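You operate a simulated robot arm through the tools that you are given. There is no shell and no other tool. Be economical: measure what you need, move in short steps, check, and stop when the job is done.

The job below is to be done with a simulated two-armed robot. You get a single attempt, and the scene is never put back.

Task
Test-run the rollers, then swap the jammed one for a spare.
Fine: power off before you touch a roller; the jammed one goes in the red slot; lock the steel bar at the end. Where these are worked on the way, their far stop is far enough and under half their travel is too little: steel bar.

The check looks at the end state, three seconds after you hand in, the way a careful person would. Anything else that was tipped, shoved, dropped, spilled or broken makes it a failure.

Robot
Two 7-joint arms with fingered hands on one trunk, on a base that drives. Base frame: it is fixed to the floor where the robot stands at the start and does not move with it; the origin is under the middle of the robot, x ahead of it, y to its left, z up. Lengths are in mm, angles in degrees, forces in N, time in s.
The left shoulder is at the start at [109, 173, 1076], the right one opposite. With the tool pointing down near the work surface each hand reaches from about 460 to 840 mm from the robot's upright axis, wherever it stands, measured 20 degrees to its own side. Places, roughly: power knob [600, 0, 900]; steel bar [700, 100, 900]. Payload 3.5 kg a hand.
Tool frame (each hand has its own): the origin (TCP) lies between the finger pads and is the grasp point; the fingertips stand 30 mm ahead of it; z points along the fingers, y is the line along which they close. Largest opening 104 mm; the body of the gripper starts 35 mm behind the TCP. The gripper is a hand of 3 fingers: y runs from the thumb to the fingers, the wrist lies at [-15, -104, -178] in the tool frame, and closing takes about 1.5 s.
Orientation is that of the tool frame in the base frame, as a unit quaternion [w, x, y, z]. With the fingers straight down and the wrist toward the robot, the tool's x, y and z point along [0, 1, 0], [1, 0, 0] and [0, 0, -1] of the base frame.

Tools
- The arms move only by the tool jog_arm. It takes "left_rows", "right_rows" or both (then of equal length, played together; a hand with none holds still); each is a list of rows, each a list of 2 entries, a list of its own where there are three numbers: the shift along the base's x, y, z in mm, then the turn, a rotation vector about the base's x, y, z in degrees. In form: [[[tx, ty, tz], [rx, ry, rz]], ...]. A call has 1 to 10 rows; each row shifts and turns the commanded pose from where the row before left it. "left_grip" and "right_grip" are, for a hand that has rows, the gripper command, from -1 (fully open) to 1 (shut), values between in proportion, set as the call begins (left out, the last holds). Rows are played at 5 a second. More than 50 mm and 8.6 degrees between two rows, or a gripper value outside its range, and nothing of the call is played. Where a pose cannot be reached the arm comes as near as it can. A force on the tool above 40 N (or 10 N above the force at the start of the call, whichever is more), or a blocked arm, ends the call early, and 0.2 s more pass. The fingers move at their own pace (about 72 mm/s each) and stop on an object; they squeeze with about 32 N. The grip force told is the motor's: it shows also when the fingers shut on nothing. Time passes only in rows, and 0.2 s behind the last, so rows that do not move let the fingers close. The reply holds the time, the measured pose of the TCP, the force on the tool along the base axes, the opening and the grip force, in the units named above and with some noise, with the torque about the TCP (base axes, N m) and any sound that the robot's microphone picked up.
- Cameras (640 x 400 px; columns grow to the right, rows downward): "scene" is now at [211.1, -25.4, 1292.5]; the picture's right is [-0.08, -1.00, 0.00], its down [-0.05, 0.00, -1.00] and it looks along [1.00, -0.08, -0.05] (base axes); focal length 214 px, centre (320, 200). "left" rides on the left gripper at [-64, -94, -117] in its tool frame; the picture's right is [-0.72, -0.33, 0.61], its down [0.64, -0.65, 0.40] and it looks along [0.27, 0.68, 0.68] (tool axes); focal length 238 px, centre (320, 200). "right" rides on the right gripper at [64, -94, -117] in its tool frame; the picture's right is [-0.72, 0.33, -0.61], its down [-0.64, -0.65, 0.40] and it looks along [-0.27, 0.68, 0.68] (tool axes); focal length 238 px, centre (320, 200). There is no depth. A picture from a camera that has moved, and an enlarged one, comes with that camera's place and axes in the base frame and with its lens. The place of the scene camera against the robot may be out by one fixed shift of up to 25 mm in any direction.
- grab_frame(camera): a new picture of that camera. The clock stands still meanwhile.
- slide_trunk(by): slides the trunk up (or, below 0, down) by that many mm; the arms and the scene camera ride with it, the base frame stays. It gives what a move gives, with no picture.
- steer(legs): drives the robot by 1 to 6 legs, each [ahead, left, turn to the left] in mm, mm and degrees, along the robot's own axes; the way and the turn of a leg run together, so that a leg with both is an arc; at most 1500 mm and 180 degrees a leg. The arms and the cameras ride along, it lands a little off, and it stops where it bumps. It gives what a move gives.
- preshape(shape, hand): the hand has 3 fingers and takes this shape, open, in about a second: jaw (thumb against the fingers, like two jaws); tri (thumb and two fingers); tip (a fingertip pinch); poke (one finger out to press); point (the index stretched); flat (the hand flat); cup (the hand cupped); fist (a fist). The gripper value then closes the fingers along that shape, each until it touches; the sizes above hold for jaw. It gives what a move gives, with no picture.
- head_to(pan, tilt): turns the head with the scene camera to pan (to the left, within 86 degrees either way) and tilt (down, from -29 to 69), counted from straight ahead of the robot. It gives what a move gives.
- close_up(camera, box): a new picture of the part [left, top, right, bottom] of that camera's present view, enlarged. The clock stands still meanwhile.
- hand_in(): hands the job in; it is judged then, once.

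Work in short steps. Places have to be worked out from the pictures, the camera data and where the tool is seen: move nearer, look again, correct. Check each grasp and each placing, and mend what went wrong. You have 120 turns and 100 pictures in all, those below and enlarged ones among them. Open the grippers and draw the arms clear of the work before you hand the job in, unless the task says otherwise; then end with one line.

The tools are called after "Request:" by a JSON object that holds its "op" and its "data". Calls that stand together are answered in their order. jog_arm: Moves the arms, as the interface text tells. Its arguments: {"type":"object","properties":{"left_rows":{"type":"array","items":{"type":"array"}},"left_grip":{"type":"number"},"right_rows":{"type":"array","items":{"type":"array"}},"right_grip":{"type":"number"}},"required":[]} The other tools are called the same way: slide_trunk (by) slides the trunk up or down; preshape (shape, hand) gives the hand a shape; steer (legs) drives the base; head_to (pan, tilt) turns the head that bears the scene camera; grab_frame (camera) takes a picture; close_up (camera, box) takes an enlarged picture of a part of a camera's view; hand_in () hands the job in.

At the start:

```text
t: 0.0
left_ee_pos: [478.5, 257.2, 1301.4]
left_orientation: [-0.001, 0.708, 0.706, 0.0]
left_contact_force: [0.4, 0.0, -0.1]
left_moment: [0.01, 0.0, -0.01]
left_grip_width: 103.7
left_gripper_force: 0.1
left_shape: jaw
right_ee_pos: [435.2, -169.6, 1338.7]
right_orientation: [0.0, 0.707, 0.707, 0.0]
right_contact_force: [-0.9, -0.3, -0.3]
right_moment: [-0.03, 0.0, -0.01]
right_grip_width: 103.6
right_gripper_force: 0.1
right_shape: jaw
trunk travel left (down, up): [-175.0, 579.0]
robot x, y, heading: [-1.8, -2.1, 0.1]
head pan, tilt: [-4.5, 2.9]
```

scene: 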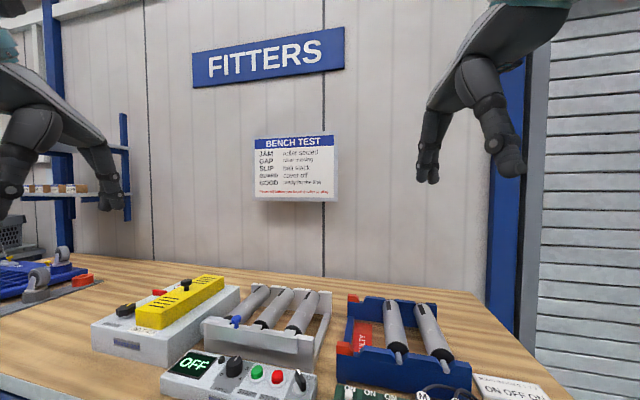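
right: 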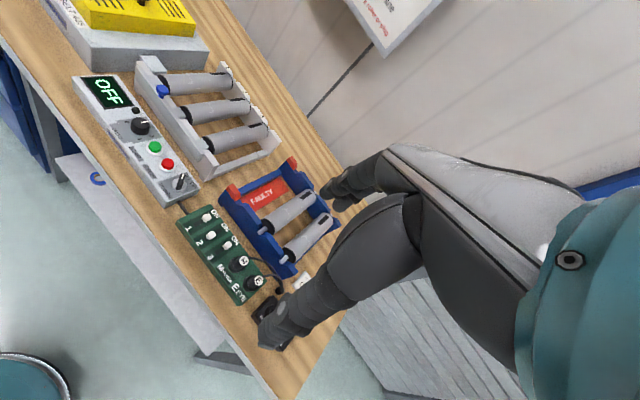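
left: 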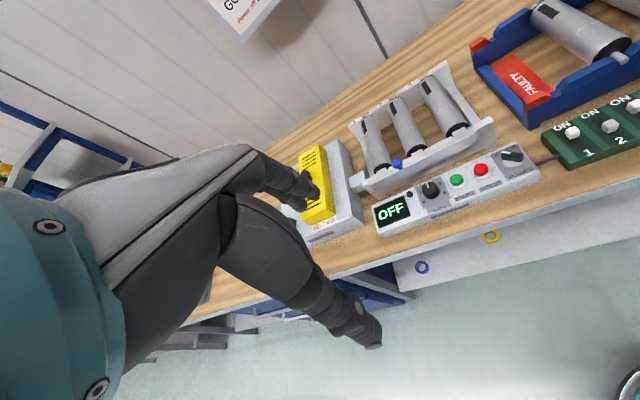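

I'll tilt the head down to see the bench, and read the sign on the wall first.

Request:
{"op": "close_up", "data": {"camera": "scene", "box": [245, 130, 345, 200]}}

Request:
{"op": "head_to", "data": {"pan": 0, "tilt": 45}}

Request:
{"op": "grab_frame", "data": {"camera": "scene"}}

```text
5.71 times, centred on (295, 165) of scene
camera zoom: at [211.1, -25.4, 1292.5], right [-0.08, -1.0, 0.0], down [-0.05, 0.0, -1.0], along [1.0, -0.08, -0.05], focal length 1226 px, centre (463, 400)
```

zoom: 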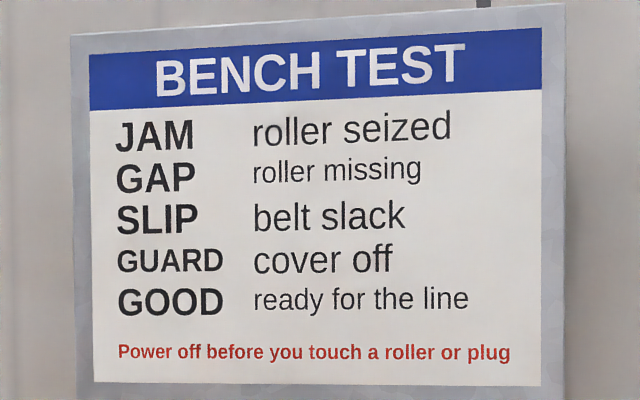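

```text
t: 1.1
left_ee_pos: [477.7, 257.0, 1299.2]
left_orientation: [0.001, 0.708, 0.707, 0.001]
left_contact_force: [0.2, -0.6, -0.6]
left_moment: [-0.02, 0.02, 0.01]
left_grip_width: 103.6
left_gripper_force: 0.1
left_shape: jaw
right_ee_pos: [434.5, -171.6, 1337.6]
right_orientation: [0.001, 0.707, 0.707, 0.0]
right_contact_force: [0.4, -0.3, 0.0]
right_moment: [-0.01, -0.01, -0.02]
right_grip_width: 103.7
right_gripper_force: 0.0
right_shape: jaw
trunk travel left (down, up): [-175.0, 579.0]
robot x, y, heading: [-3.9, 0.3, -0.1]
head pan, tilt: [0.0, 45.0]
```

```text
95 pictures are left
camera scene: at [201.6, -18.3, 1226.1], right [0.0, -1.0, 0.0], down [-0.71, 0.0, -0.71], along [0.71, 0.0, -0.71], focal length 214 px, centre (320, 200)
```

scene: 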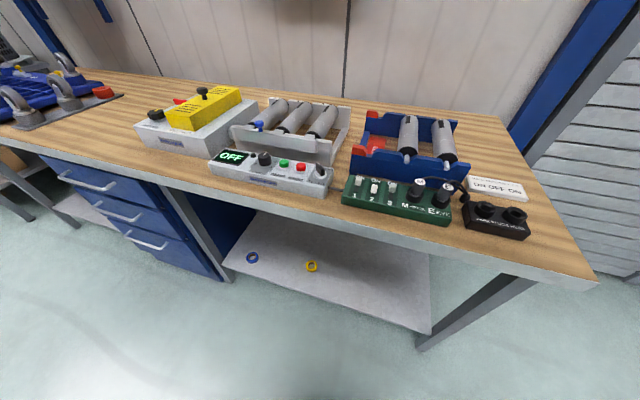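

Request:
{"op": "close_up", "data": {"camera": "scene", "box": [205, 80, 365, 200]}}

Request:
{"op": "close_up", "data": {"camera": "scene", "box": [335, 100, 545, 245]}}

Request:
{"op": "close_up", "data": {"camera": "scene", "box": [0, 50, 270, 170]}}

```text
3.33 times, centred on (285, 140) of scene
camera zoom: at [201.6, -18.3, 1226.1], right [0.0, -1.0, 0.0], down [-0.71, 0.0, -0.71], along [0.71, 0.0, -0.71], focal length 715 px, centre (437, 400)
```

zoom: 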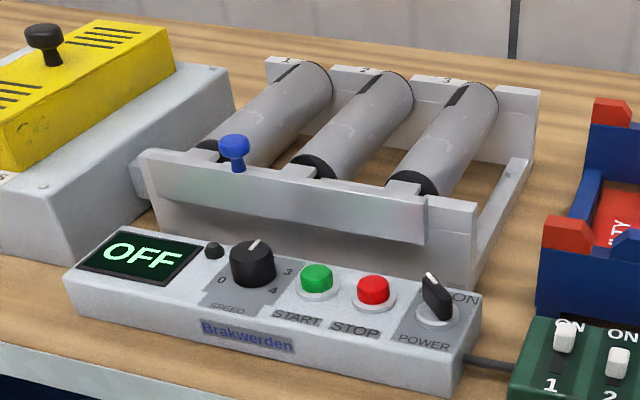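

```text
2.76 times, centred on (440, 172) of scene
camera zoom: at [201.6, -18.3, 1226.1], right [0.0, -1.0, 0.0], down [-0.71, 0.0, -0.71], along [0.71, 0.0, -0.71], focal length 592 px, centre (-11, 276)
```

zoom: 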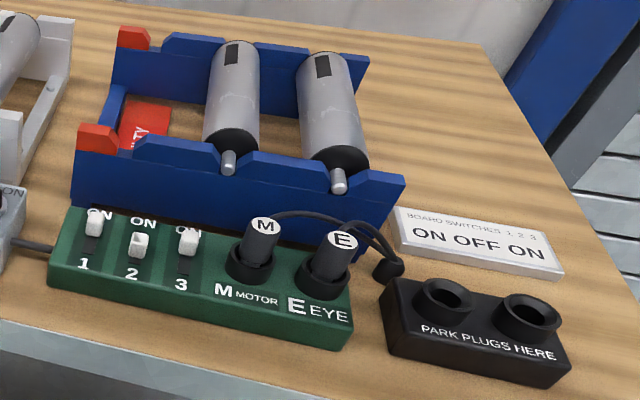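

```text
2.37 times, centred on (135, 110) of scene
camera zoom: at [201.6, -18.3, 1226.1], right [0.0, -1.0, 0.0], down [-0.71, 0.0, -0.71], along [0.71, 0.0, -0.71], focal length 508 px, centre (758, 413)
```

zoom: 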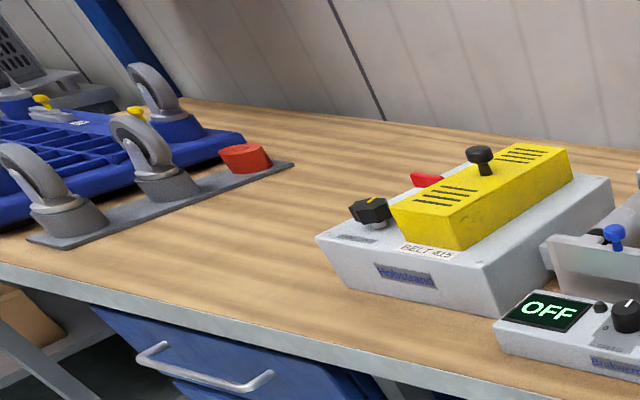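

The bench sign gives display codes. The console (OFF display, speed dial, START, STOP, POWER) is next to the 3-roller rig with a steel bar and blue knob. I bring the right hand above the power knob for a closer look.

Request:
{"op": "jog_arm", "data": {"right_rows": [[[15, 17, -40], [0, 0, 0]], [[15, 17, -40], [0, 0, 0]], [[15, 17, -40], [0, 0, 0]], [[15, 17, -40], [0, 0, 0]], [[15, 17, -40], [0, 0, 0]], [[15, 17, -35], [0, 0, 0]], [[15, 17, -20], [0, 0, 0]], [[15, 10, -10], [0, 0, 0]]]}}

Request:
{"op": "grab_frame", "data": {"camera": "right"}}

Request:
{"op": "grab_frame", "data": {"camera": "scene"}}

```text
t: 2.9
left_ee_pos: [477.5, 256.7, 1299.0]
left_orientation: [0.0, 0.707, 0.707, 0.001]
left_contact_force: [0.1, 0.5, 0.5]
left_moment: [0.01, 0.01, -0.02]
left_grip_width: 103.5
left_gripper_force: 0.1
left_shape: jaw
right_ee_pos: [554.4, -42.7, 1071.5]
right_orientation: [0.0, 0.707, 0.707, 0.0]
right_contact_force: [-0.2, 0.2, -0.1]
right_moment: [0.0, 0.03, 0.0]
right_grip_width: 103.7
right_gripper_force: 0.0
right_shape: jaw
trunk travel left (down, up): [-175.0, 579.0]
robot x, y, heading: [-0.4, -1.1, -0.2]
head pan, tilt: [0.0, 45.0]
```

```text
91 pictures are left
camera right: at [460.1, 22.4, 1189.9], right [0.33, -0.72, 0.61], down [-0.65, -0.64, -0.4], along [0.68, -0.27, -0.68], focal length 238 px, centre (320, 200)
```

right: 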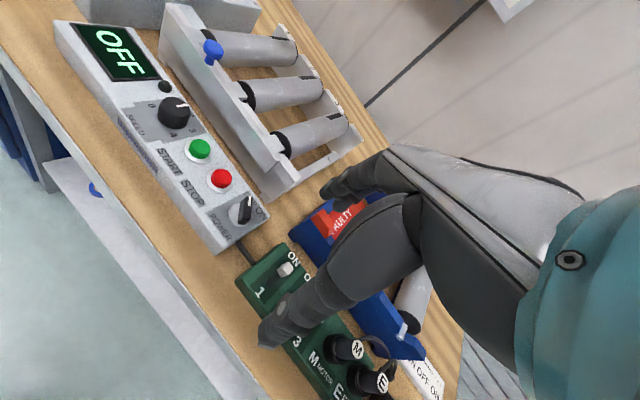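

```text
90 pictures are left
camera scene: at [201.8, -18.2, 1226.0], right [0.0, -1.0, 0.0], down [-0.71, 0.0, -0.71], along [0.71, 0.0, -0.71], focal length 214 px, centre (320, 200)
```

scene: 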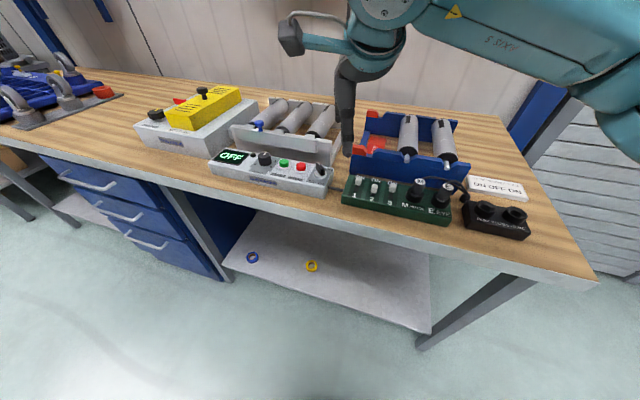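

Triangulating the knob needs finer pixels; I take close-ups from both cameras.

Request:
{"op": "close_up", "data": {"camera": "right", "box": [50, 10, 290, 260]}}

Request:
{"op": "close_up", "data": {"camera": "scene", "box": [200, 90, 360, 200]}}

```text
1.60 times, centred on (170, 135) of right
camera zoom: at [460.1, 22.4, 1189.9], right [0.33, -0.72, 0.61], down [-0.65, -0.64, -0.4], along [0.68, -0.27, -0.68], focal length 381 px, centre (560, 304)
```

zoom: 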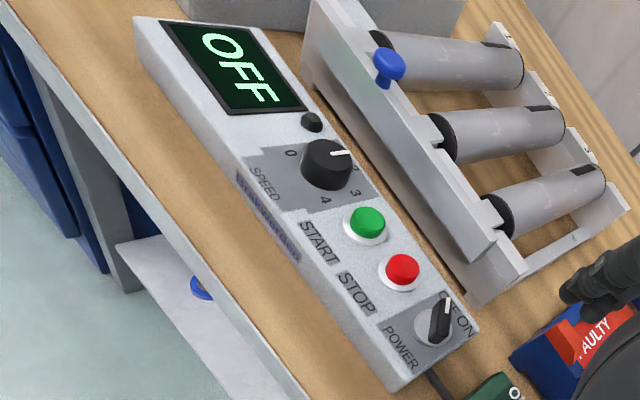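

```text
3.64 times, centred on (280, 145) of scene
camera zoom: at [201.8, -18.2, 1226.0], right [0.0, -1.0, 0.0], down [-0.71, 0.0, -0.71], along [0.71, 0.0, -0.71], focal length 780 px, centre (466, 400)
```

zoom: 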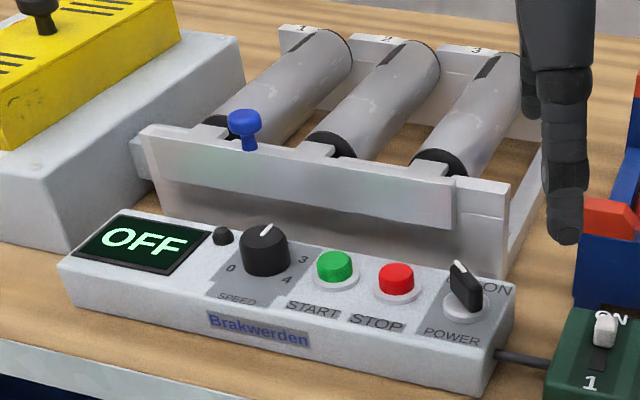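

Knob is at about (622, 3, top ≈925), and the scene camera is shifted by about (+20, +18) mm. The knob bar points roughly ahead (OFF), and ON is clockwise. I yaw the right hand +85° so its jaws close across the bar, part-closed, and hover.

Request:
{"op": "jog_arm", "data": {"right_rows": [[[6.8, 4.6, -6], [0, 0, 8.5]], [[6.8, 4.6, -6], [0, 0, 8.5]], [[6.8, 4.6, -6], [0, 0, 8.5]], [[6.8, 4.6, -6], [0, 0, 8.5]], [[6.8, 4.6, -6], [0, 0, 8.5]], [[6.8, 4.6, -6], [0, 0, 8.5]], [[6.8, 4.6, -6], [0, 0, 8.5]], [[6.8, 4.6, -6], [0, 0, 8.5]], [[6.8, 4.6, -6], [0, 0, 8.5]], [[6.4, 4.3, -10], [0, 0, 8.5]]], "right_grip": 0.31}}

Request:
{"op": "grab_frame", "data": {"camera": "right"}}

Request:
{"op": "grab_frame", "data": {"camera": "scene"}}

```text
t: 5.1
left_ee_pos: [478.1, 256.7, 1299.3]
left_orientation: [0.001, 0.708, 0.707, 0.0]
left_contact_force: [-1.0, 0.5, 0.4]
left_moment: [0.0, -0.01, -0.01]
left_grip_width: 103.7
left_gripper_force: 0.1
left_shape: jaw
right_ee_pos: [597.2, -12.8, 1034.3]
right_orientation: [0.0, 0.311, 0.95, 0.0]
right_contact_force: [-0.3, 0.1, 0.8]
right_moment: [-0.03, -0.03, -0.03]
right_grip_width: 36.5
right_gripper_force: 0.0
right_shape: jaw
right hand out of reach, approached as far as the arm can: row 7, 8, 9, 10
trunk travel left (down, up): [-175.0, 579.0]
robot x, y, heading: [-3.4, -4.6, -0.0]
head pan, tilt: [0.0, 45.0]
```

```text
87 pictures are left
camera right: at [490.2, -51.1, 1151.7], right [0.77, -0.16, 0.61], down [0.13, -0.91, -0.4], along [0.62, 0.39, -0.68], focal length 238 px, centre (320, 200)
```

right: 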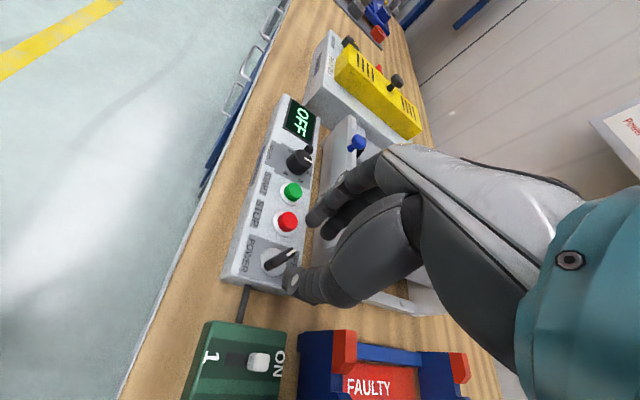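

```text
86 pictures are left
camera scene: at [201.6, -18.3, 1226.1], right [0.0, -1.0, 0.0], down [-0.71, 0.0, -0.71], along [0.71, 0.0, -0.71], focal length 214 px, centre (320, 200)
```

scene: 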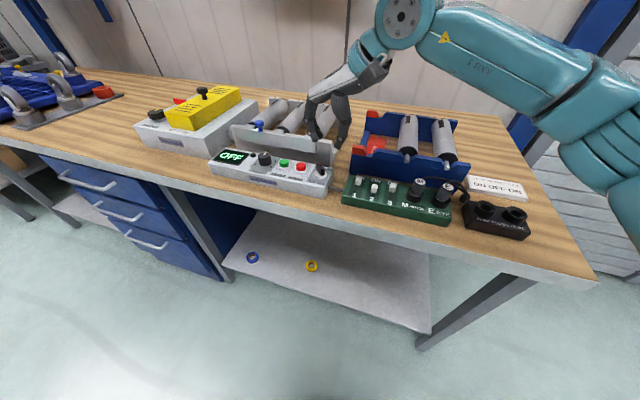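

The arm can't reach the needed yaw there (it stopped at 54°), so I'll sweep the knob lever sideways with one finger instead. I turn the hand back and take the poke shape.

Request:
{"op": "jog_arm", "data": {"right_rows": [[[0, -2, 5], [0, 0, -8]], [[0, -2, 5], [0, 0, -8]], [[0, -2, 5], [0, 0, -8]], [[0, -2, 0], [0, 0, -8]], [[0, -2, 0], [0, 0, -8]], [[0, -2, 0], [0, 0, -8]]]}}

Request:
{"op": "preshape", "data": {"shape": "poke", "hand": "right"}}

Request:
{"op": "grab_frame", "data": {"camera": "right"}}

Request:
{"op": "close_up", "data": {"camera": "scene", "box": [220, 50, 400, 200]}}

```text
t: 6.5
left_ee_pos: [477.2, 258.4, 1299.7]
left_orientation: [0.0, 0.707, 0.707, 0.0]
left_contact_force: [0.2, -0.2, 0.5]
left_moment: [-0.01, -0.01, -0.01]
left_grip_width: 103.6
left_gripper_force: 0.0
left_shape: jaw
right_ee_pos: [595.3, -24.8, 1047.5]
right_orientation: [0.0, 0.672, 0.741, -0.001]
right_contact_force: [-0.5, -0.1, -0.2]
right_moment: [-0.01, 0.01, 0.0]
right_grip_width: 36.3
right_gripper_force: 0.1
right_shape: jaw
trunk travel left (down, up): [-175.0, 579.0]
robot x, y, heading: [0.3, 1.4, 0.1]
head pan, tilt: [0.0, 45.0]
```

```text
t: 7.4
left_ee_pos: [476.9, 256.1, 1299.7]
left_orientation: [0.0, 0.707, 0.707, 0.0]
left_contact_force: [-0.2, 0.4, -0.2]
left_moment: [-0.03, 0.02, -0.01]
left_grip_width: 103.5
left_gripper_force: 0.1
left_shape: jaw
right_ee_pos: [597.9, -26.7, 1048.6]
right_orientation: [0.0, 0.67, 0.742, 0.0]
right_contact_force: [-0.5, 0.3, -0.3]
right_moment: [-0.01, 0.0, 0.01]
right_grip_width: 0.1
right_gripper_force: 0.0
right_shape: poke
trunk travel left (down, up): [-175.0, 579.0]
robot x, y, heading: [2.3, 2.0, -0.1]
head pan, tilt: [0.0, 45.0]
```

```text
85 pictures are left
camera right: at [496.8, 29.4, 1166.7], right [0.4, -0.68, 0.61], down [-0.58, -0.7, -0.4], along [0.71, -0.2, -0.68], focal length 238 px, centre (320, 200)
```

right: 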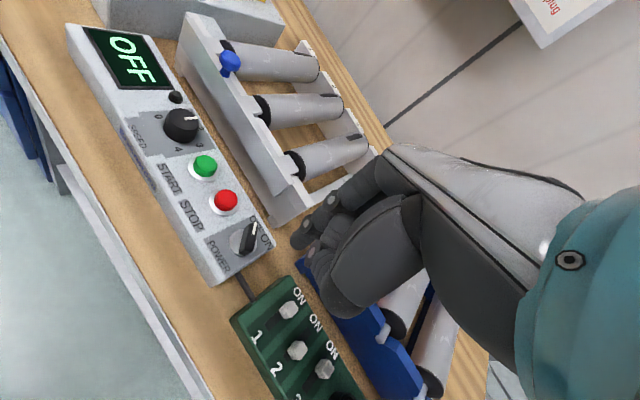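

```text
2.67 times, centred on (310, 125) of scene
camera zoom: at [201.5, -18.3, 1226.1], right [0.0, -1.0, 0.0], down [-0.71, 0.0, -0.71], along [0.71, 0.0, -0.71], focal length 572 px, centre (347, 400)
```

zoom: 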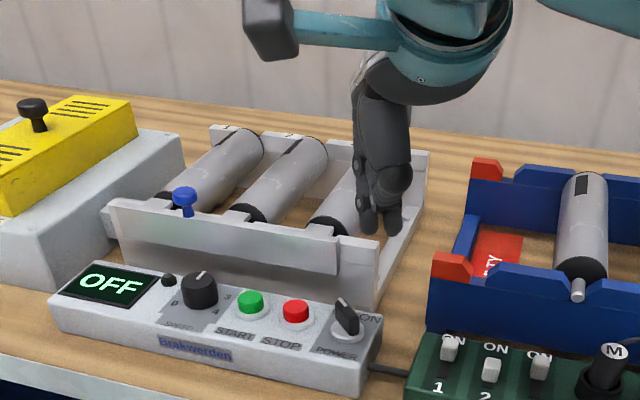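

I zoom on the fingertip to see what leads in the poke shape.

Request:
{"op": "close_up", "data": {"camera": "right", "box": [180, 160, 400, 320]}}

Request:
{"op": "grab_frame", "data": {"camera": "left"}}

```text
2.50 times, centred on (290, 240) of right
camera zoom: at [496.8, 29.4, 1166.7], right [0.4, -0.68, 0.61], down [-0.58, -0.7, -0.4], along [0.71, -0.2, -0.68], focal length 596 px, centre (395, 100)
```

zoom: 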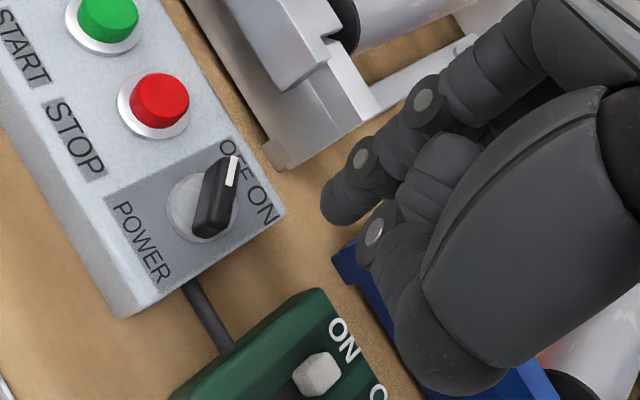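

```text
82 pictures are left
camera left: at [383.2, 192.8, 1418.3], right [-0.33, -0.72, -0.61], down [-0.65, 0.64, -0.4], along [0.68, 0.27, -0.68], focal length 238 px, centre (320, 200)
```

left: 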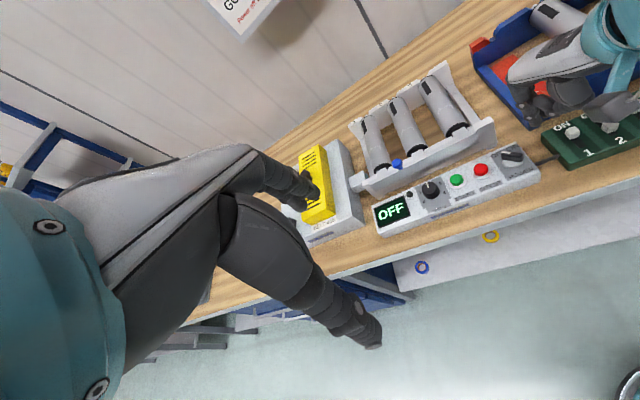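

The index tip sits about (+4, +7, −30) from the TCP. Lever centre is about (627, 0), pointing at about +19°, with ON near −41°. I bring the finger to the left of the lever's far end, above it, and check.

Request:
{"op": "jog_arm", "data": {"right_rows": [[[10, 13, -10], [0, 0, 0]], [[11, 13, -15], [0, 0, 0]], [[10, 12, -20], [0, 0, 0]], [[0, 0, -16], [0, 0, 0]]]}}

Request:
{"op": "close_up", "data": {"camera": "right", "box": [180, 160, 400, 320]}}

Request:
{"op": "close_up", "data": {"camera": "scene", "box": [260, 120, 370, 200]}}

```text
t: 8.4
left_ee_pos: [477.6, 257.5, 1299.1]
left_orientation: [0.0, 0.707, 0.707, 0.0]
left_contact_force: [0.5, 0.5, 0.0]
left_moment: [-0.04, -0.01, 0.02]
left_grip_width: 103.8
left_gripper_force: 0.0
left_shape: jaw
right_ee_pos: [629.7, 11.2, 988.5]
right_orientation: [0.0, 0.671, 0.741, 0.0]
right_contact_force: [0.1, -0.1, 0.1]
right_moment: [-0.04, 0.0, 0.03]
right_grip_width: 0.2
right_gripper_force: 0.1
right_shape: poke
trunk travel left (down, up): [-175.0, 579.0]
robot x, y, heading: [-4.0, 3.2, 0.1]
head pan, tilt: [0.0, 45.0]
```

```text
2.50 times, centred on (290, 240) of right
camera zoom: at [528.5, 66.4, 1106.4], right [0.4, -0.68, 0.61], down [-0.59, -0.7, -0.4], along [0.71, -0.2, -0.68], focal length 596 px, centre (395, 100)
```

zoom: 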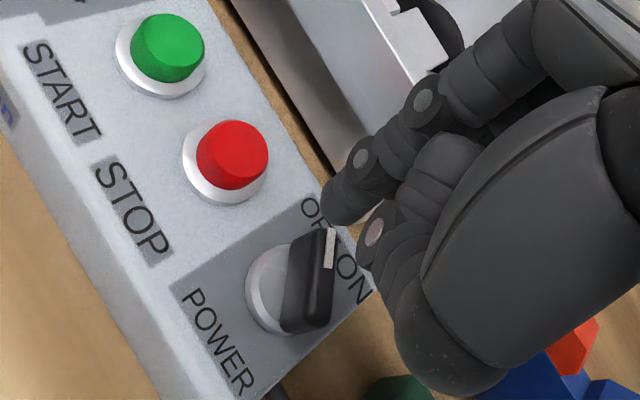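

```text
5.00 times, centred on (315, 160) of scene
camera zoom: at [201.6, -18.5, 1226.1], right [0.0, -1.0, 0.0], down [-0.71, 0.0, -0.71], along [0.71, 0.0, -0.71], focal length 1072 px, centre (345, 400)
```

zoom: 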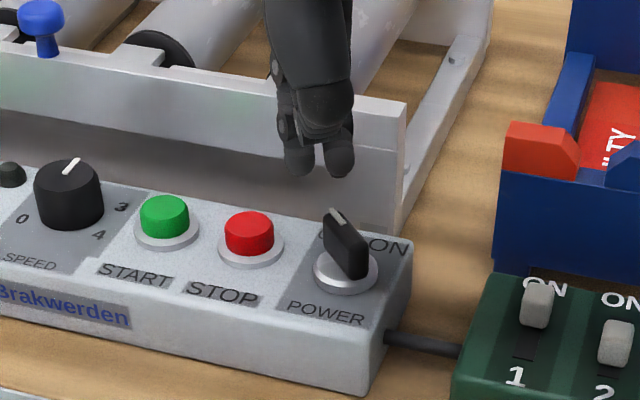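

In poke, the thumb tip is only ~6 mm above and to the right of the index tip and would hit the lever. I try the "point" shape.

Request:
{"op": "preshape", "data": {"shape": "point", "hand": "right"}}

Request:
{"op": "close_up", "data": {"camera": "right", "box": [180, 160, 400, 320]}}

Request:
{"op": "close_up", "data": {"camera": "scene", "box": [260, 120, 370, 200]}}

```text
t: 9.3
left_ee_pos: [478.1, 258.0, 1300.6]
left_orientation: [0.0, 0.707, 0.707, -0.001]
left_contact_force: [1.0, -0.4, -0.5]
left_moment: [0.0, 0.0, -0.02]
left_grip_width: 103.7
left_gripper_force: 0.2
left_shape: jaw
right_ee_pos: [627.9, 11.7, 988.9]
right_orientation: [0.0, 0.671, 0.741, 0.0]
right_contact_force: [-0.2, -0.3, 0.1]
right_moment: [-0.01, -0.02, 0.0]
right_grip_width: 0.0
right_gripper_force: 0.1
right_shape: point
trunk travel left (down, up): [-175.0, 579.0]
robot x, y, heading: [0.5, 2.0, 0.0]
head pan, tilt: [0.0, 45.0]
```

```text
2.50 times, centred on (290, 240) of right
camera zoom: at [528.4, 66.5, 1106.6], right [0.4, -0.68, 0.61], down [-0.59, -0.7, -0.4], along [0.71, -0.2, -0.68], focal length 596 px, centre (395, 100)
```

zoom: 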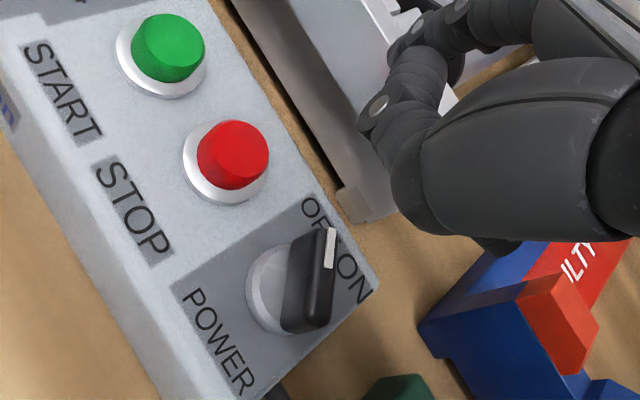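

```text
5.00 times, centred on (315, 160) of scene
camera zoom: at [201.5, -18.3, 1226.1], right [0.0, -1.0, 0.0], down [-0.71, 0.0, -0.71], along [0.71, 0.0, -0.71], focal length 1072 px, centre (345, 400)
```

zoom: 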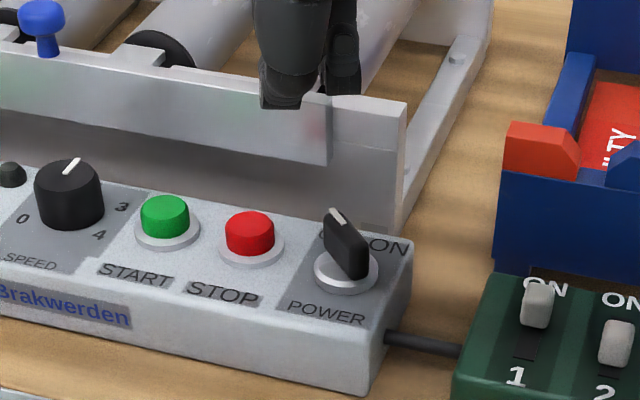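

Point lifts the index away. I try the fingertip pinch, closed, as a single pusher.

Request:
{"op": "preshape", "data": {"shape": "tip", "hand": "right"}}

Request:
{"op": "jog_arm", "data": {"right_rows": [[[0, 0, 0], [0, 0, 0]], [[0, 0, 0], [0, 0, 0]], [[0, 0, 0], [0, 0, 0]], [[0, 0, 0], [0, 0, 0]], [[0, 0, 0], [0, 0, 0]], [[0, 0, 0], [0, 0, 0]]], "right_grip": 1}}

Request:
{"op": "close_up", "data": {"camera": "right", "box": [180, 160, 400, 320]}}

Request:
{"op": "close_up", "data": {"camera": "scene", "box": [260, 120, 370, 200]}}

```text
t: 10.2
left_ee_pos: [478.0, 258.1, 1299.9]
left_orientation: [0.0, 0.707, 0.707, 0.0]
left_contact_force: [-0.3, 0.1, -0.5]
left_moment: [-0.01, -0.03, -0.03]
left_grip_width: 103.6
left_gripper_force: 0.0
left_shape: jaw
right_ee_pos: [629.3, 12.0, 988.3]
right_orientation: [0.001, 0.67, 0.742, 0.0]
right_contact_force: [-0.6, 0.6, 0.3]
right_moment: [0.02, 0.0, 0.0]
right_grip_width: 104.0
right_gripper_force: 0.1
right_shape: tip
trunk travel left (down, up): [-175.0, 579.0]
robot x, y, heading: [2.1, -3.1, -0.4]
head pan, tilt: [0.0, 45.0]
```

```text
t: 11.6
left_ee_pos: [477.2, 256.7, 1300.1]
left_orientation: [0.0, 0.707, 0.707, 0.001]
left_contact_force: [-0.5, -0.6, -0.2]
left_moment: [0.01, 0.01, -0.01]
left_grip_width: 103.8
left_gripper_force: 0.1
left_shape: jaw
right_ee_pos: [628.0, 12.0, 988.1]
right_orientation: [-0.001, 0.67, 0.742, 0.0]
right_contact_force: [-0.6, -0.9, 0.0]
right_moment: [0.03, 0.01, 0.01]
right_grip_width: 0.1
right_gripper_force: 31.9
right_shape: tip
trunk travel left (down, up): [-175.0, 579.0]
robot x, y, heading: [-2.1, 1.7, 0.0]
head pan, tilt: [0.0, 45.0]
```

```text
2.50 times, centred on (290, 240) of right
camera zoom: at [528.4, 66.6, 1106.5], right [0.4, -0.68, 0.61], down [-0.59, -0.7, -0.4], along [0.71, -0.2, -0.68], focal length 596 px, centre (395, 100)
```

zoom: 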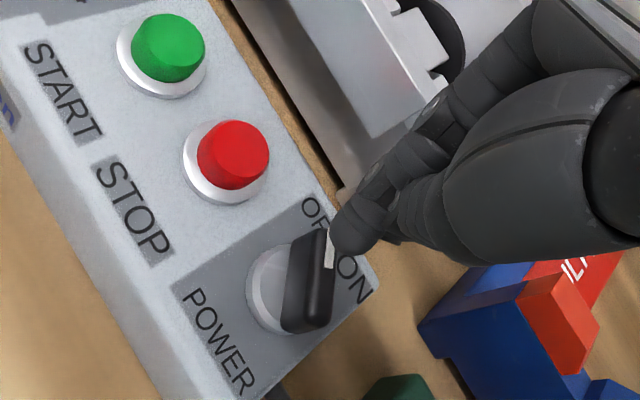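

```text
5.00 times, centred on (315, 160) of scene
camera zoom: at [201.5, -18.3, 1226.1], right [0.0, -1.0, 0.0], down [-0.71, 0.0, -0.71], along [0.71, 0.0, -0.71], focal length 1072 px, centre (345, 400)
```

zoom: 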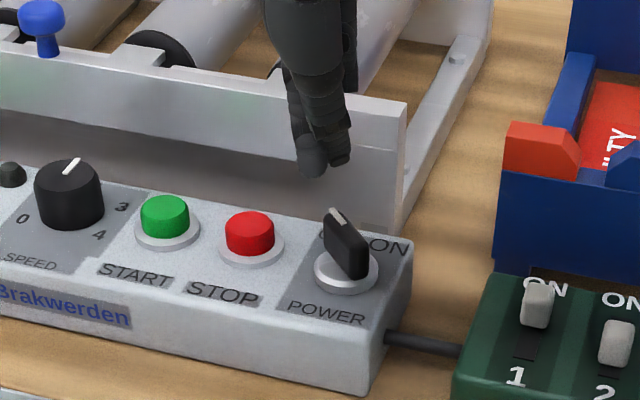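

Index tip is now essentially below the TCP and leads to the left. So I push the lever's near end from the right (toward +y), which turns it clockwise to ON. I move to its right side and descend.

Request:
{"op": "jog_arm", "data": {"right_rows": [[[-4, -17, 0], [0, 0, 0]], [[-4, -17, 0], [0, 0, 0]], [[0, 0, -15], [0, 0, 0]], [[0, 0, -15], [0, 0, 0]], [[0, 0, -12], [0, 0, 0]]]}}

Request:
{"op": "close_up", "data": {"camera": "right", "box": [180, 160, 400, 320]}}

Request:
{"op": "close_up", "data": {"camera": "scene", "box": [260, 120, 370, 200]}}

```text
t: 12.8
left_ee_pos: [478.0, 256.9, 1300.8]
left_orientation: [0.0, 0.707, 0.707, 0.0]
left_contact_force: [0.5, -0.1, 0.6]
left_moment: [0.01, 0.02, 0.02]
left_grip_width: 103.5
left_gripper_force: 0.0
left_shape: jaw
right_ee_pos: [620.9, -22.4, 946.7]
right_orientation: [0.001, 0.671, 0.742, -0.001]
right_contact_force: [0.5, -0.8, 0.9]
right_moment: [-0.01, 0.0, 0.0]
right_grip_width: 0.2
right_gripper_force: 31.7
right_shape: tip
trunk travel left (down, up): [-175.0, 579.0]
robot x, y, heading: [2.1, 2.0, 0.2]
head pan, tilt: [0.0, 45.0]
```

```text
2.50 times, centred on (290, 240) of right
camera zoom: at [519.8, 32.8, 1064.7], right [0.4, -0.68, 0.61], down [-0.58, -0.7, -0.41], along [0.71, -0.2, -0.68], focal length 596 px, centre (395, 100)
```

zoom: 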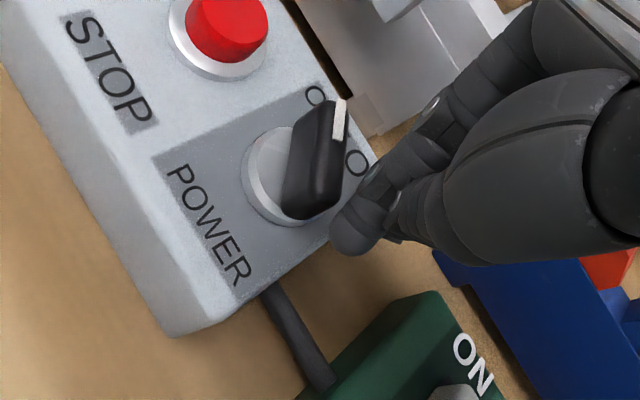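

```text
5.00 times, centred on (315, 160) of scene
camera zoom: at [201.5, -18.4, 1226.1], right [0.0, -1.0, 0.0], down [-0.71, 0.0, -0.71], along [0.71, 0.0, -0.71], focal length 1072 px, centre (345, 400)
```

zoom: 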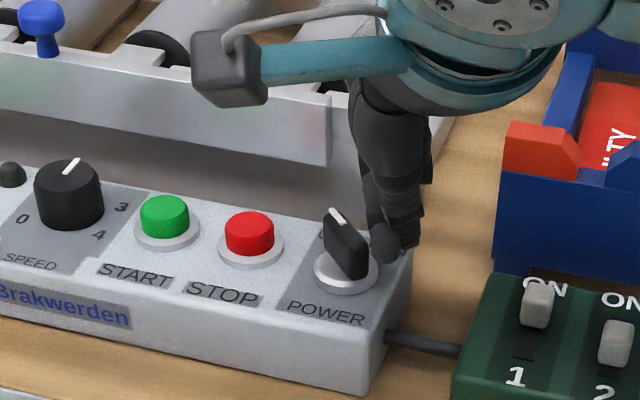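

The tip is just right of the lever at mid-length. I move it a bit nearer to the robot and push left in small arc steps.

Request:
{"op": "jog_arm", "data": {"right_rows": [[[-8, -1, -3], [0, 0, 0]], [[0, 5, 0], [0, 0, 0]], [[-1, 5, 0], [0, 0, 0]], [[-2, 5, 0], [0, 0, 0]], [[-3, 5, 0], [0, 0, 0]], [[-3, 4, 0], [0, 0, 0]]]}}

Request:
{"op": "close_up", "data": {"camera": "scene", "box": [210, 110, 360, 210]}}

```text
t: 14.2
left_ee_pos: [477.0, 256.5, 1299.5]
left_orientation: [0.0, 0.707, 0.707, 0.0]
left_contact_force: [0.1, 0.7, 0.3]
left_moment: [0.02, 0.01, 0.02]
left_grip_width: 103.7
left_gripper_force: 0.1
left_shape: jaw
right_ee_pos: [602.2, 1.7, 943.0]
right_orientation: [-0.001, 0.67, 0.742, 0.001]
right_contact_force: [-0.3, -1.4, -0.3]
right_moment: [-0.03, 0.01, 0.0]
right_grip_width: 0.2
right_gripper_force: 32.6
right_shape: tip
trunk travel left (down, up): [-175.0, 579.0]
robot x, y, heading: [-2.8, -2.8, 0.2]
head pan, tilt: [0.0, 45.0]
```

```text
4.00 times, centred on (285, 160) of scene
camera zoom: at [201.5, -18.3, 1226.1], right [0.0, -1.0, 0.0], down [-0.71, 0.0, -0.71], along [0.71, 0.0, -0.71], focal length 858 px, centre (460, 360)
```

zoom: 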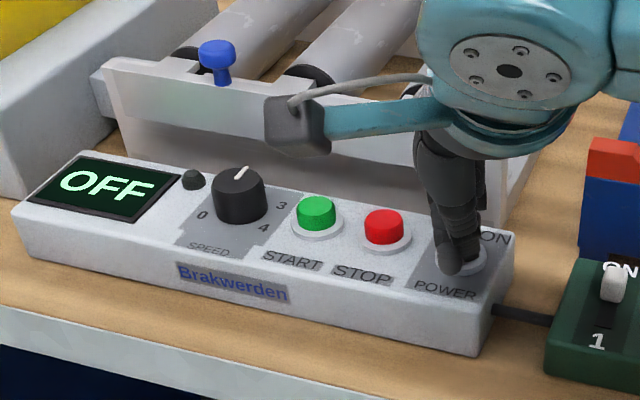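

Request:
{"op": "close_up", "data": {"camera": "right", "box": [180, 160, 400, 320]}}

```text
2.50 times, centred on (290, 240) of right
camera zoom: at [502.1, 57.7, 1061.4], right [0.4, -0.68, 0.61], down [-0.59, -0.7, -0.4], along [0.71, -0.2, -0.68], focal length 596 px, centre (395, 100)
```

zoom: 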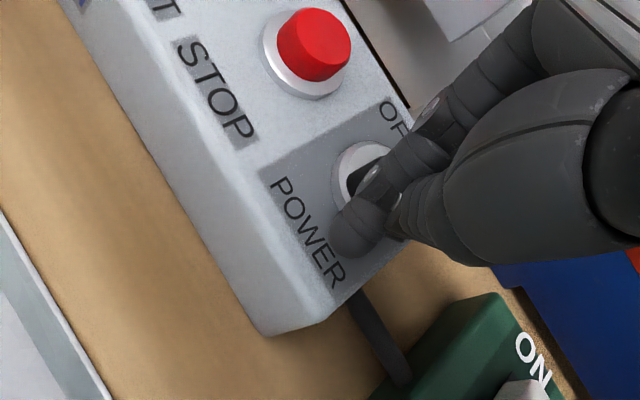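

The tip likely slid past in front of the lever. I back off to the right and look at the lever.

Request:
{"op": "jog_arm", "data": {"right_rows": [[[0, -9, 0], [0, 0, 0]], [[0, -9, 0], [0, 0, 0]], [[0, -9, 0], [0, 0, 0]], [[6, -3, 0], [0, 0, 0]]]}}

Request:
{"op": "close_up", "data": {"camera": "right", "box": [180, 160, 400, 320]}}

Request:
{"op": "close_up", "data": {"camera": "scene", "box": [260, 120, 370, 200]}}

```text
t: 15.2
left_ee_pos: [478.5, 258.3, 1300.7]
left_orientation: [0.0, 0.707, 0.707, 0.0]
left_contact_force: [0.7, -0.2, 0.1]
left_moment: [-0.02, -0.04, 0.0]
left_grip_width: 103.7
left_gripper_force: 0.0
left_shape: jaw
right_ee_pos: [608.5, -27.1, 944.2]
right_orientation: [0.0, 0.671, 0.742, 0.0]
right_contact_force: [0.3, -0.1, 1.2]
right_moment: [0.02, -0.01, 0.0]
right_grip_width: 0.2
right_gripper_force: 31.9
right_shape: tip
trunk travel left (down, up): [-175.0, 579.0]
robot x, y, heading: [3.1, -0.7, -0.0]
head pan, tilt: [0.0, 45.0]
```

```text
2.50 times, centred on (290, 240) of right
camera zoom: at [507.7, 27.4, 1061.2], right [0.4, -0.68, 0.61], down [-0.58, -0.7, -0.4], along [0.71, -0.2, -0.68], focal length 596 px, centre (395, 100)
```

zoom: 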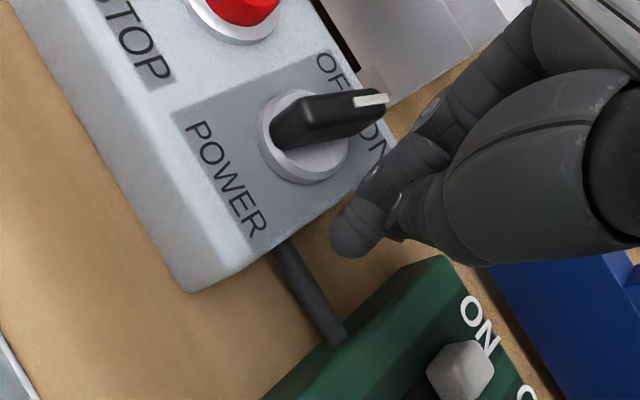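

```text
5.00 times, centred on (315, 160) of scene
camera zoom: at [201.6, -18.3, 1226.0], right [0.0, -1.0, 0.0], down [-0.71, 0.0, -0.71], along [0.71, 0.0, -0.71], focal length 1072 px, centre (345, 400)
```

zoom: 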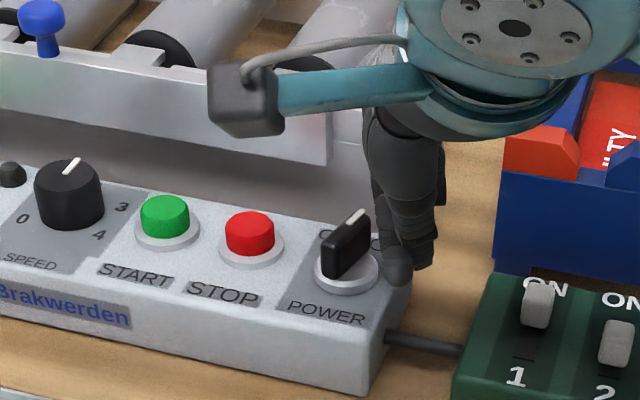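

The lever turned from +19° to about −28°; a bit more is needed. I push again along x≈609 to y≈+6.

Request:
{"op": "jog_arm", "data": {"right_rows": [[[1, 9, 0], [0, 0, 0]], [[0, 9, 0], [0, 0, 0]], [[0, 6, 0], [0, 0, 0]], [[0, 4, 0], [0, 0, 0]], [[0, 4, 0], [0, 0, 0]]]}}

Request:
{"op": "close_up", "data": {"camera": "scene", "box": [210, 110, 360, 210]}}

```text
t: 16.4
left_ee_pos: [477.2, 256.2, 1300.3]
left_orientation: [0.0, 0.707, 0.707, 0.0]
left_contact_force: [0.4, 0.8, 0.0]
left_moment: [-0.01, 0.0, 0.0]
left_grip_width: 103.7
left_gripper_force: 0.1
left_shape: jaw
right_ee_pos: [609.0, 3.1, 943.5]
right_orientation: [0.001, 0.671, 0.741, 0.0]
right_contact_force: [-2.4, -4.3, 0.7]
right_moment: [-0.06, 0.04, -0.08]
right_grip_width: 0.0
right_gripper_force: 31.7
right_shape: tip
trunk travel left (down, up): [-175.0, 579.0]
robot x, y, heading: [0.3, -3.7, -0.1]
head pan, tilt: [0.0, 45.0]
```

```text
4.00 times, centred on (285, 160) of scene
camera zoom: at [201.2, -18.9, 1226.1], right [0.0, -1.0, 0.0], down [-0.71, 0.0, -0.71], along [0.71, 0.0, -0.71], focal length 858 px, centre (460, 360)
```

zoom: 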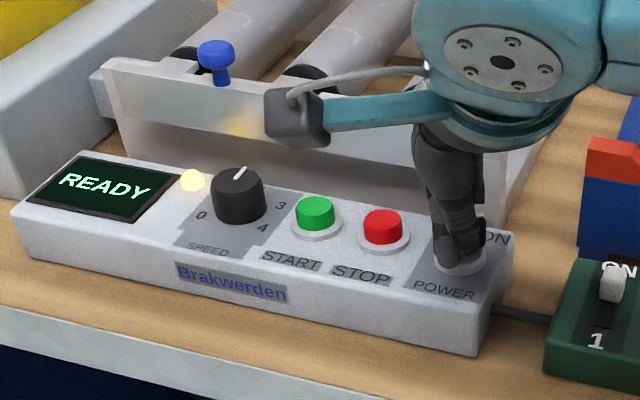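

READY – power is on. Now I lift off and move over the green START button (estimated at (656, 92)).

Request:
{"op": "jog_arm", "data": {"right_rows": [[[-2, -8, 0], [0, 0, 0]], [[0, 0, 30], [0, 0, 0]], [[16, 32, 0], [0, 0, 0]], [[16, 32, 0], [0, 0, 0]], [[17, 33, 0], [0, 0, 0]], [[0, 0, -10], [0, 0, 0]]]}}

Request:
{"op": "close_up", "data": {"camera": "right", "box": [180, 160, 400, 320]}}

Request:
{"op": "close_up", "data": {"camera": "scene", "box": [210, 110, 360, 210]}}

```text
t: 17.8
left_ee_pos: [477.8, 256.5, 1301.3]
left_orientation: [0.0, 0.708, 0.707, 0.0]
left_contact_force: [0.3, 0.4, -0.1]
left_moment: [0.0, -0.03, 0.03]
left_grip_width: 103.8
left_gripper_force: 0.0
left_shape: jaw
right_ee_pos: [655.3, 90.3, 963.0]
right_orientation: [-0.001, 0.671, 0.742, 0.0]
right_contact_force: [0.2, 0.4, -0.2]
right_moment: [0.01, 0.0, 0.01]
right_grip_width: 0.0
right_gripper_force: 32.3
right_shape: tip
trunk travel left (down, up): [-175.0, 579.0]
robot x, y, heading: [0.7, -2.0, -0.0]
head pan, tilt: [0.0, 45.0]
```

```text
2.50 times, centred on (290, 240) of right
camera zoom: at [555.4, 146.3, 1081.1], right [0.4, -0.68, 0.61], down [-0.58, -0.7, -0.4], along [0.71, -0.2, -0.68], focal length 596 px, centre (395, 100)
```

zoom: 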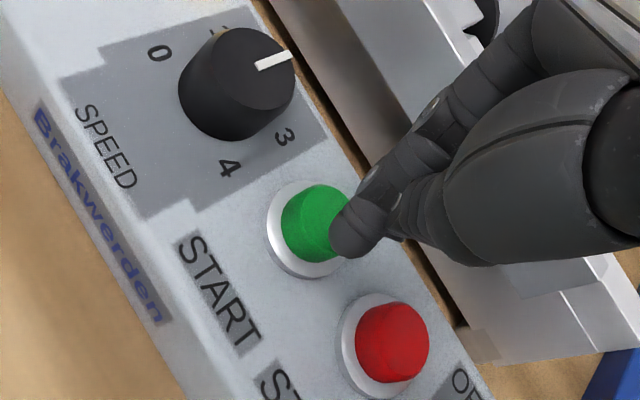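

```text
4.00 times, centred on (285, 160) of scene
camera zoom: at [201.6, -18.8, 1226.0], right [0.0, -1.0, 0.0], down [-0.71, 0.0, -0.71], along [0.71, 0.0, -0.71], focal length 858 px, centre (460, 360)
```

zoom: 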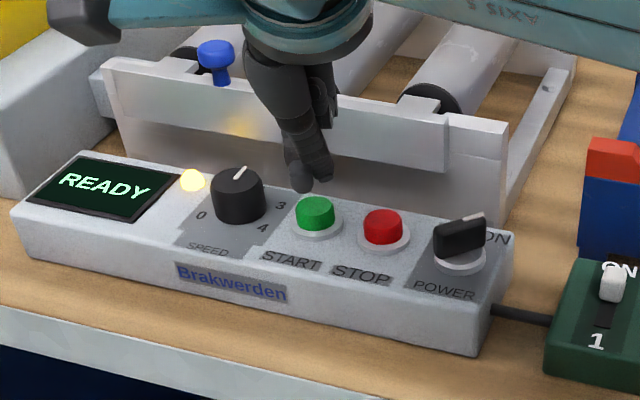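

Averaging the two views, the tip needs about (+5, +2). I shift and press down in small steps.

Request:
{"op": "jog_arm", "data": {"right_rows": [[[5, 2, 0], [0, 0, 0]], [[0, 0, -5], [0, 0, 0]], [[0, 0, -4], [0, 0, 0]], [[0, 0, -4], [0, 0, 0]], [[0, 0, -3], [0, 0, 0]]]}}

Request:
{"op": "close_up", "data": {"camera": "scene", "box": [210, 80, 360, 210]}}

```text
t: 19.0
left_ee_pos: [478.2, 256.5, 1298.8]
left_orientation: [0.0, 0.707, 0.707, 0.0]
left_contact_force: [0.4, -0.2, -0.4]
left_moment: [0.04, 0.01, -0.01]
left_grip_width: 103.9
left_gripper_force: 0.1
left_shape: jaw
right_ee_pos: [662.1, 94.1, 946.9]
right_orientation: [0.0, 0.67, 0.742, -0.001]
right_contact_force: [0.3, -0.3, 0.4]
right_moment: [-0.01, 0.0, -0.01]
right_grip_width: 0.0
right_gripper_force: 31.7
right_shape: tip
trunk travel left (down, up): [-175.0, 579.0]
robot x, y, heading: [1.6, -0.6, 0.1]
head pan, tilt: [0.0, 45.0]
```

```text
3.08 times, centred on (285, 145) of scene
camera zoom: at [201.6, -18.3, 1226.1], right [0.0, -1.0, 0.0], down [-0.71, 0.0, -0.71], along [0.71, 0.0, -0.71], focal length 660 px, centre (428, 369)
```

zoom: 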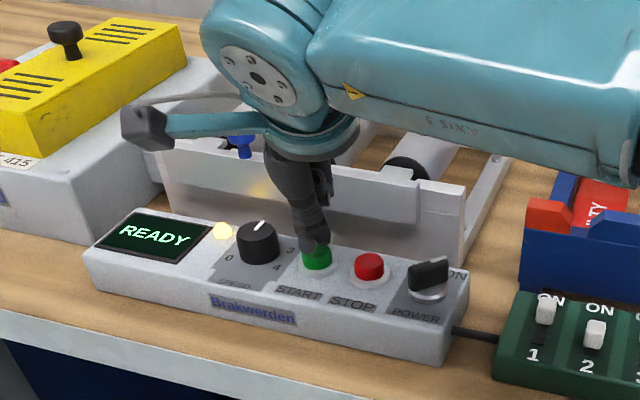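

No force yet; continue down.

Request:
{"op": "jog_arm", "data": {"right_rows": [[[0, 0, -3], [0, 0, 0]], [[0, 0, -3], [0, 0, 0]], [[0, 0, -3], [0, 0, 0]], [[0, 0, -3], [0, 0, 0]]]}}

Request:
{"op": "close_up", "data": {"camera": "scene", "box": [210, 80, 360, 210]}}

```text
t: 20.0
left_ee_pos: [475.7, 257.2, 1300.2]
left_orientation: [0.001, 0.708, 0.706, 0.0]
left_contact_force: [0.3, -0.5, -0.2]
left_moment: [0.02, 0.0, 0.03]
left_grip_width: 103.6
left_gripper_force: 0.0
left_shape: jaw
right_ee_pos: [661.6, 93.7, 938.5]
right_orientation: [0.001, 0.67, 0.742, 0.001]
right_contact_force: [-2.3, -1.5, 11.9]
right_moment: [-0.1, -0.04, -0.04]
right_grip_width: 0.0
right_gripper_force: 32.3
right_shape: tip
trunk travel left (down, up): [-175.0, 579.0]
robot x, y, heading: [-1.4, 6.7, 0.1]
head pan, tilt: [0.0, 45.0]
heard: click
```

```text
3.08 times, centred on (285, 145) of scene
camera zoom: at [200.1, -18.6, 1226.5], right [0.0, -1.0, 0.0], down [-0.71, 0.0, -0.71], along [0.71, 0.0, -0.71], focal length 660 px, centre (428, 369)
```

zoom: 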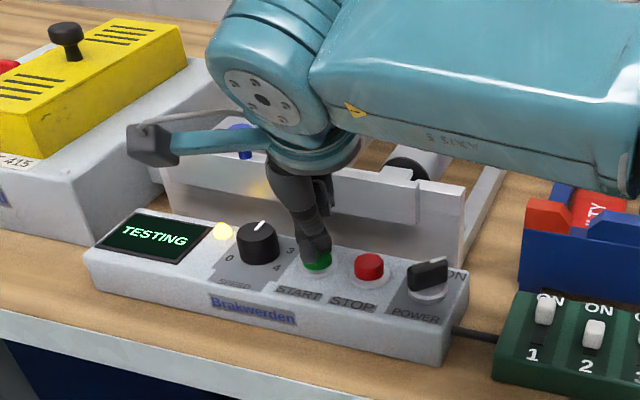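

Click heard, display shows TESTING. I lift off and move right, out of the way, so I can see the rollers.

Request:
{"op": "jog_arm", "data": {"right_rows": [[[0, 0, 20], [0, 0, 0]], [[-10, -40, 25], [0, 0, 0]], [[-10, -40, 25], [0, 0, 0]], [[-10, -40, 0], [0, 0, 0]]]}}

Request:
{"op": "close_up", "data": {"camera": "scene", "box": [200, 80, 360, 200]}}

```text
t: 21.0
left_ee_pos: [477.9, 256.8, 1300.4]
left_orientation: [-0.001, 0.707, 0.707, 0.0]
left_contact_force: [-0.3, 0.1, 0.6]
left_moment: [-0.02, -0.01, 0.02]
left_grip_width: 103.6
left_gripper_force: 0.1
left_shape: jaw
right_ee_pos: [630.6, -26.0, 1003.9]
right_orientation: [-0.001, 0.671, 0.742, 0.001]
right_contact_force: [0.8, 0.0, 0.1]
right_moment: [0.01, 0.01, -0.01]
right_grip_width: 0.1
right_gripper_force: 31.7
right_shape: tip
trunk travel left (down, up): [-175.0, 579.0]
robot x, y, heading: [0.6, -4.2, 0.2]
head pan, tilt: [0.0, 45.0]
```

```text
3.33 times, centred on (280, 140) of scene
camera zoom: at [201.6, -19.2, 1226.0], right [0.0, -1.0, 0.0], down [-0.71, 0.0, -0.71], along [0.71, 0.0, -0.71], focal length 715 px, centre (453, 400)
```

zoom: 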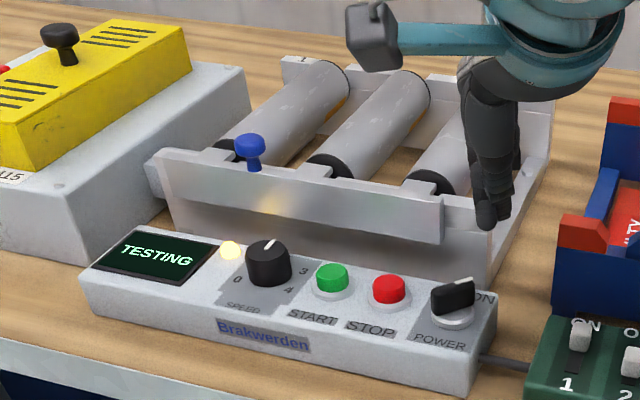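

I clear the hand further and watch.

Request:
{"op": "jog_arm", "data": {"right_rows": [[[-20, -40, 20], [0, 0, 0]], [[-20, -40, 20], [0, 0, 0]], [[-20, -40, 20], [0, 0, 0]]]}}

Request:
{"op": "close_up", "data": {"camera": "scene", "box": [200, 80, 360, 200]}}

Request:
{"op": "jog_arm", "data": {"right_rows": [[[0, 0, 0], [0, 0, 0]]]}}

Request:
{"op": "close_up", "data": {"camera": "scene", "box": [200, 80, 360, 200]}}

```text
t: 21.8
left_ee_pos: [476.9, 257.7, 1300.6]
left_orientation: [0.0, 0.707, 0.707, 0.0]
left_contact_force: [0.4, 0.3, 0.7]
left_moment: [-0.01, 0.04, -0.02]
left_grip_width: 103.6
left_gripper_force: 0.1
left_shape: jaw
right_ee_pos: [568.6, -146.4, 1063.8]
right_orientation: [-0.001, 0.672, 0.741, 0.001]
right_contact_force: [-0.2, 1.0, 0.5]
right_moment: [0.0, -0.03, -0.02]
right_grip_width: 0.0
right_gripper_force: 31.8
right_shape: tip
trunk travel left (down, up): [-175.0, 579.0]
robot x, y, heading: [-1.6, 0.3, 0.2]
head pan, tilt: [0.0, 45.0]
```

```text
3.33 times, centred on (280, 140) of scene
camera zoom: at [201.0, -19.1, 1226.2], right [0.0, -1.0, 0.0], down [-0.71, 0.0, -0.71], along [0.71, 0.0, -0.71], focal length 715 px, centre (453, 400)
```

zoom: 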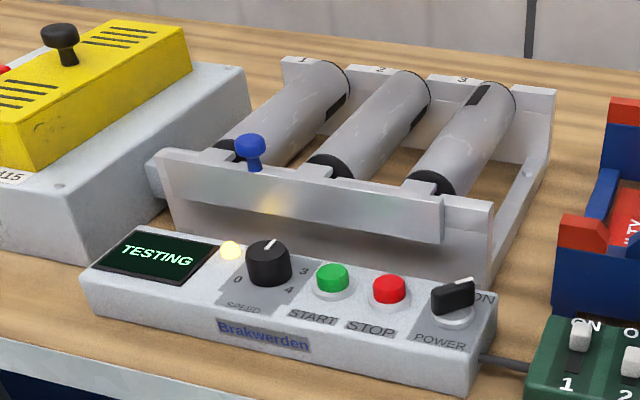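

```text
t: 22.2
left_ee_pos: [477.8, 256.5, 1300.3]
left_orientation: [0.0, 0.707, 0.707, 0.0]
left_contact_force: [0.4, -0.4, 0.3]
left_moment: [0.0, 0.0, -0.01]
left_grip_width: 103.6
left_gripper_force: 0.0
left_shape: jaw
right_ee_pos: [569.2, -145.3, 1063.6]
right_orientation: [0.0, 0.671, 0.742, -0.001]
right_contact_force: [-1.1, -1.3, 0.2]
right_moment: [-0.01, 0.01, 0.03]
right_grip_width: 0.1
right_gripper_force: 32.2
right_shape: tip
trunk travel left (down, up): [-175.0, 579.0]
robot x, y, heading: [-1.7, -1.4, -0.2]
head pan, tilt: [0.0, 45.0]
```

```text
3.33 times, centred on (280, 140) of scene
camera zoom: at [201.4, -18.5, 1226.1], right [0.0, -1.0, 0.0], down [-0.71, 0.0, -0.71], along [0.71, 0.0, -0.71], focal length 715 px, centre (453, 400)
```

zoom: 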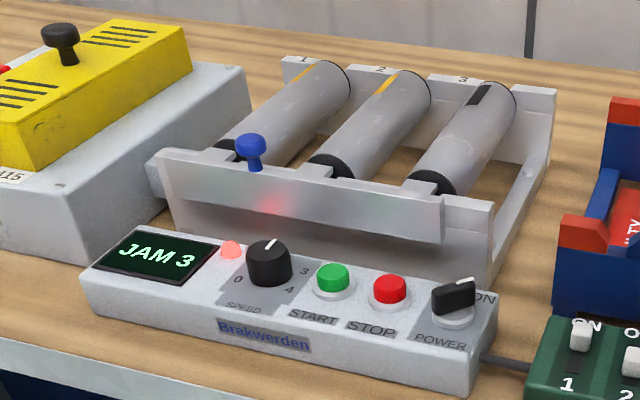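

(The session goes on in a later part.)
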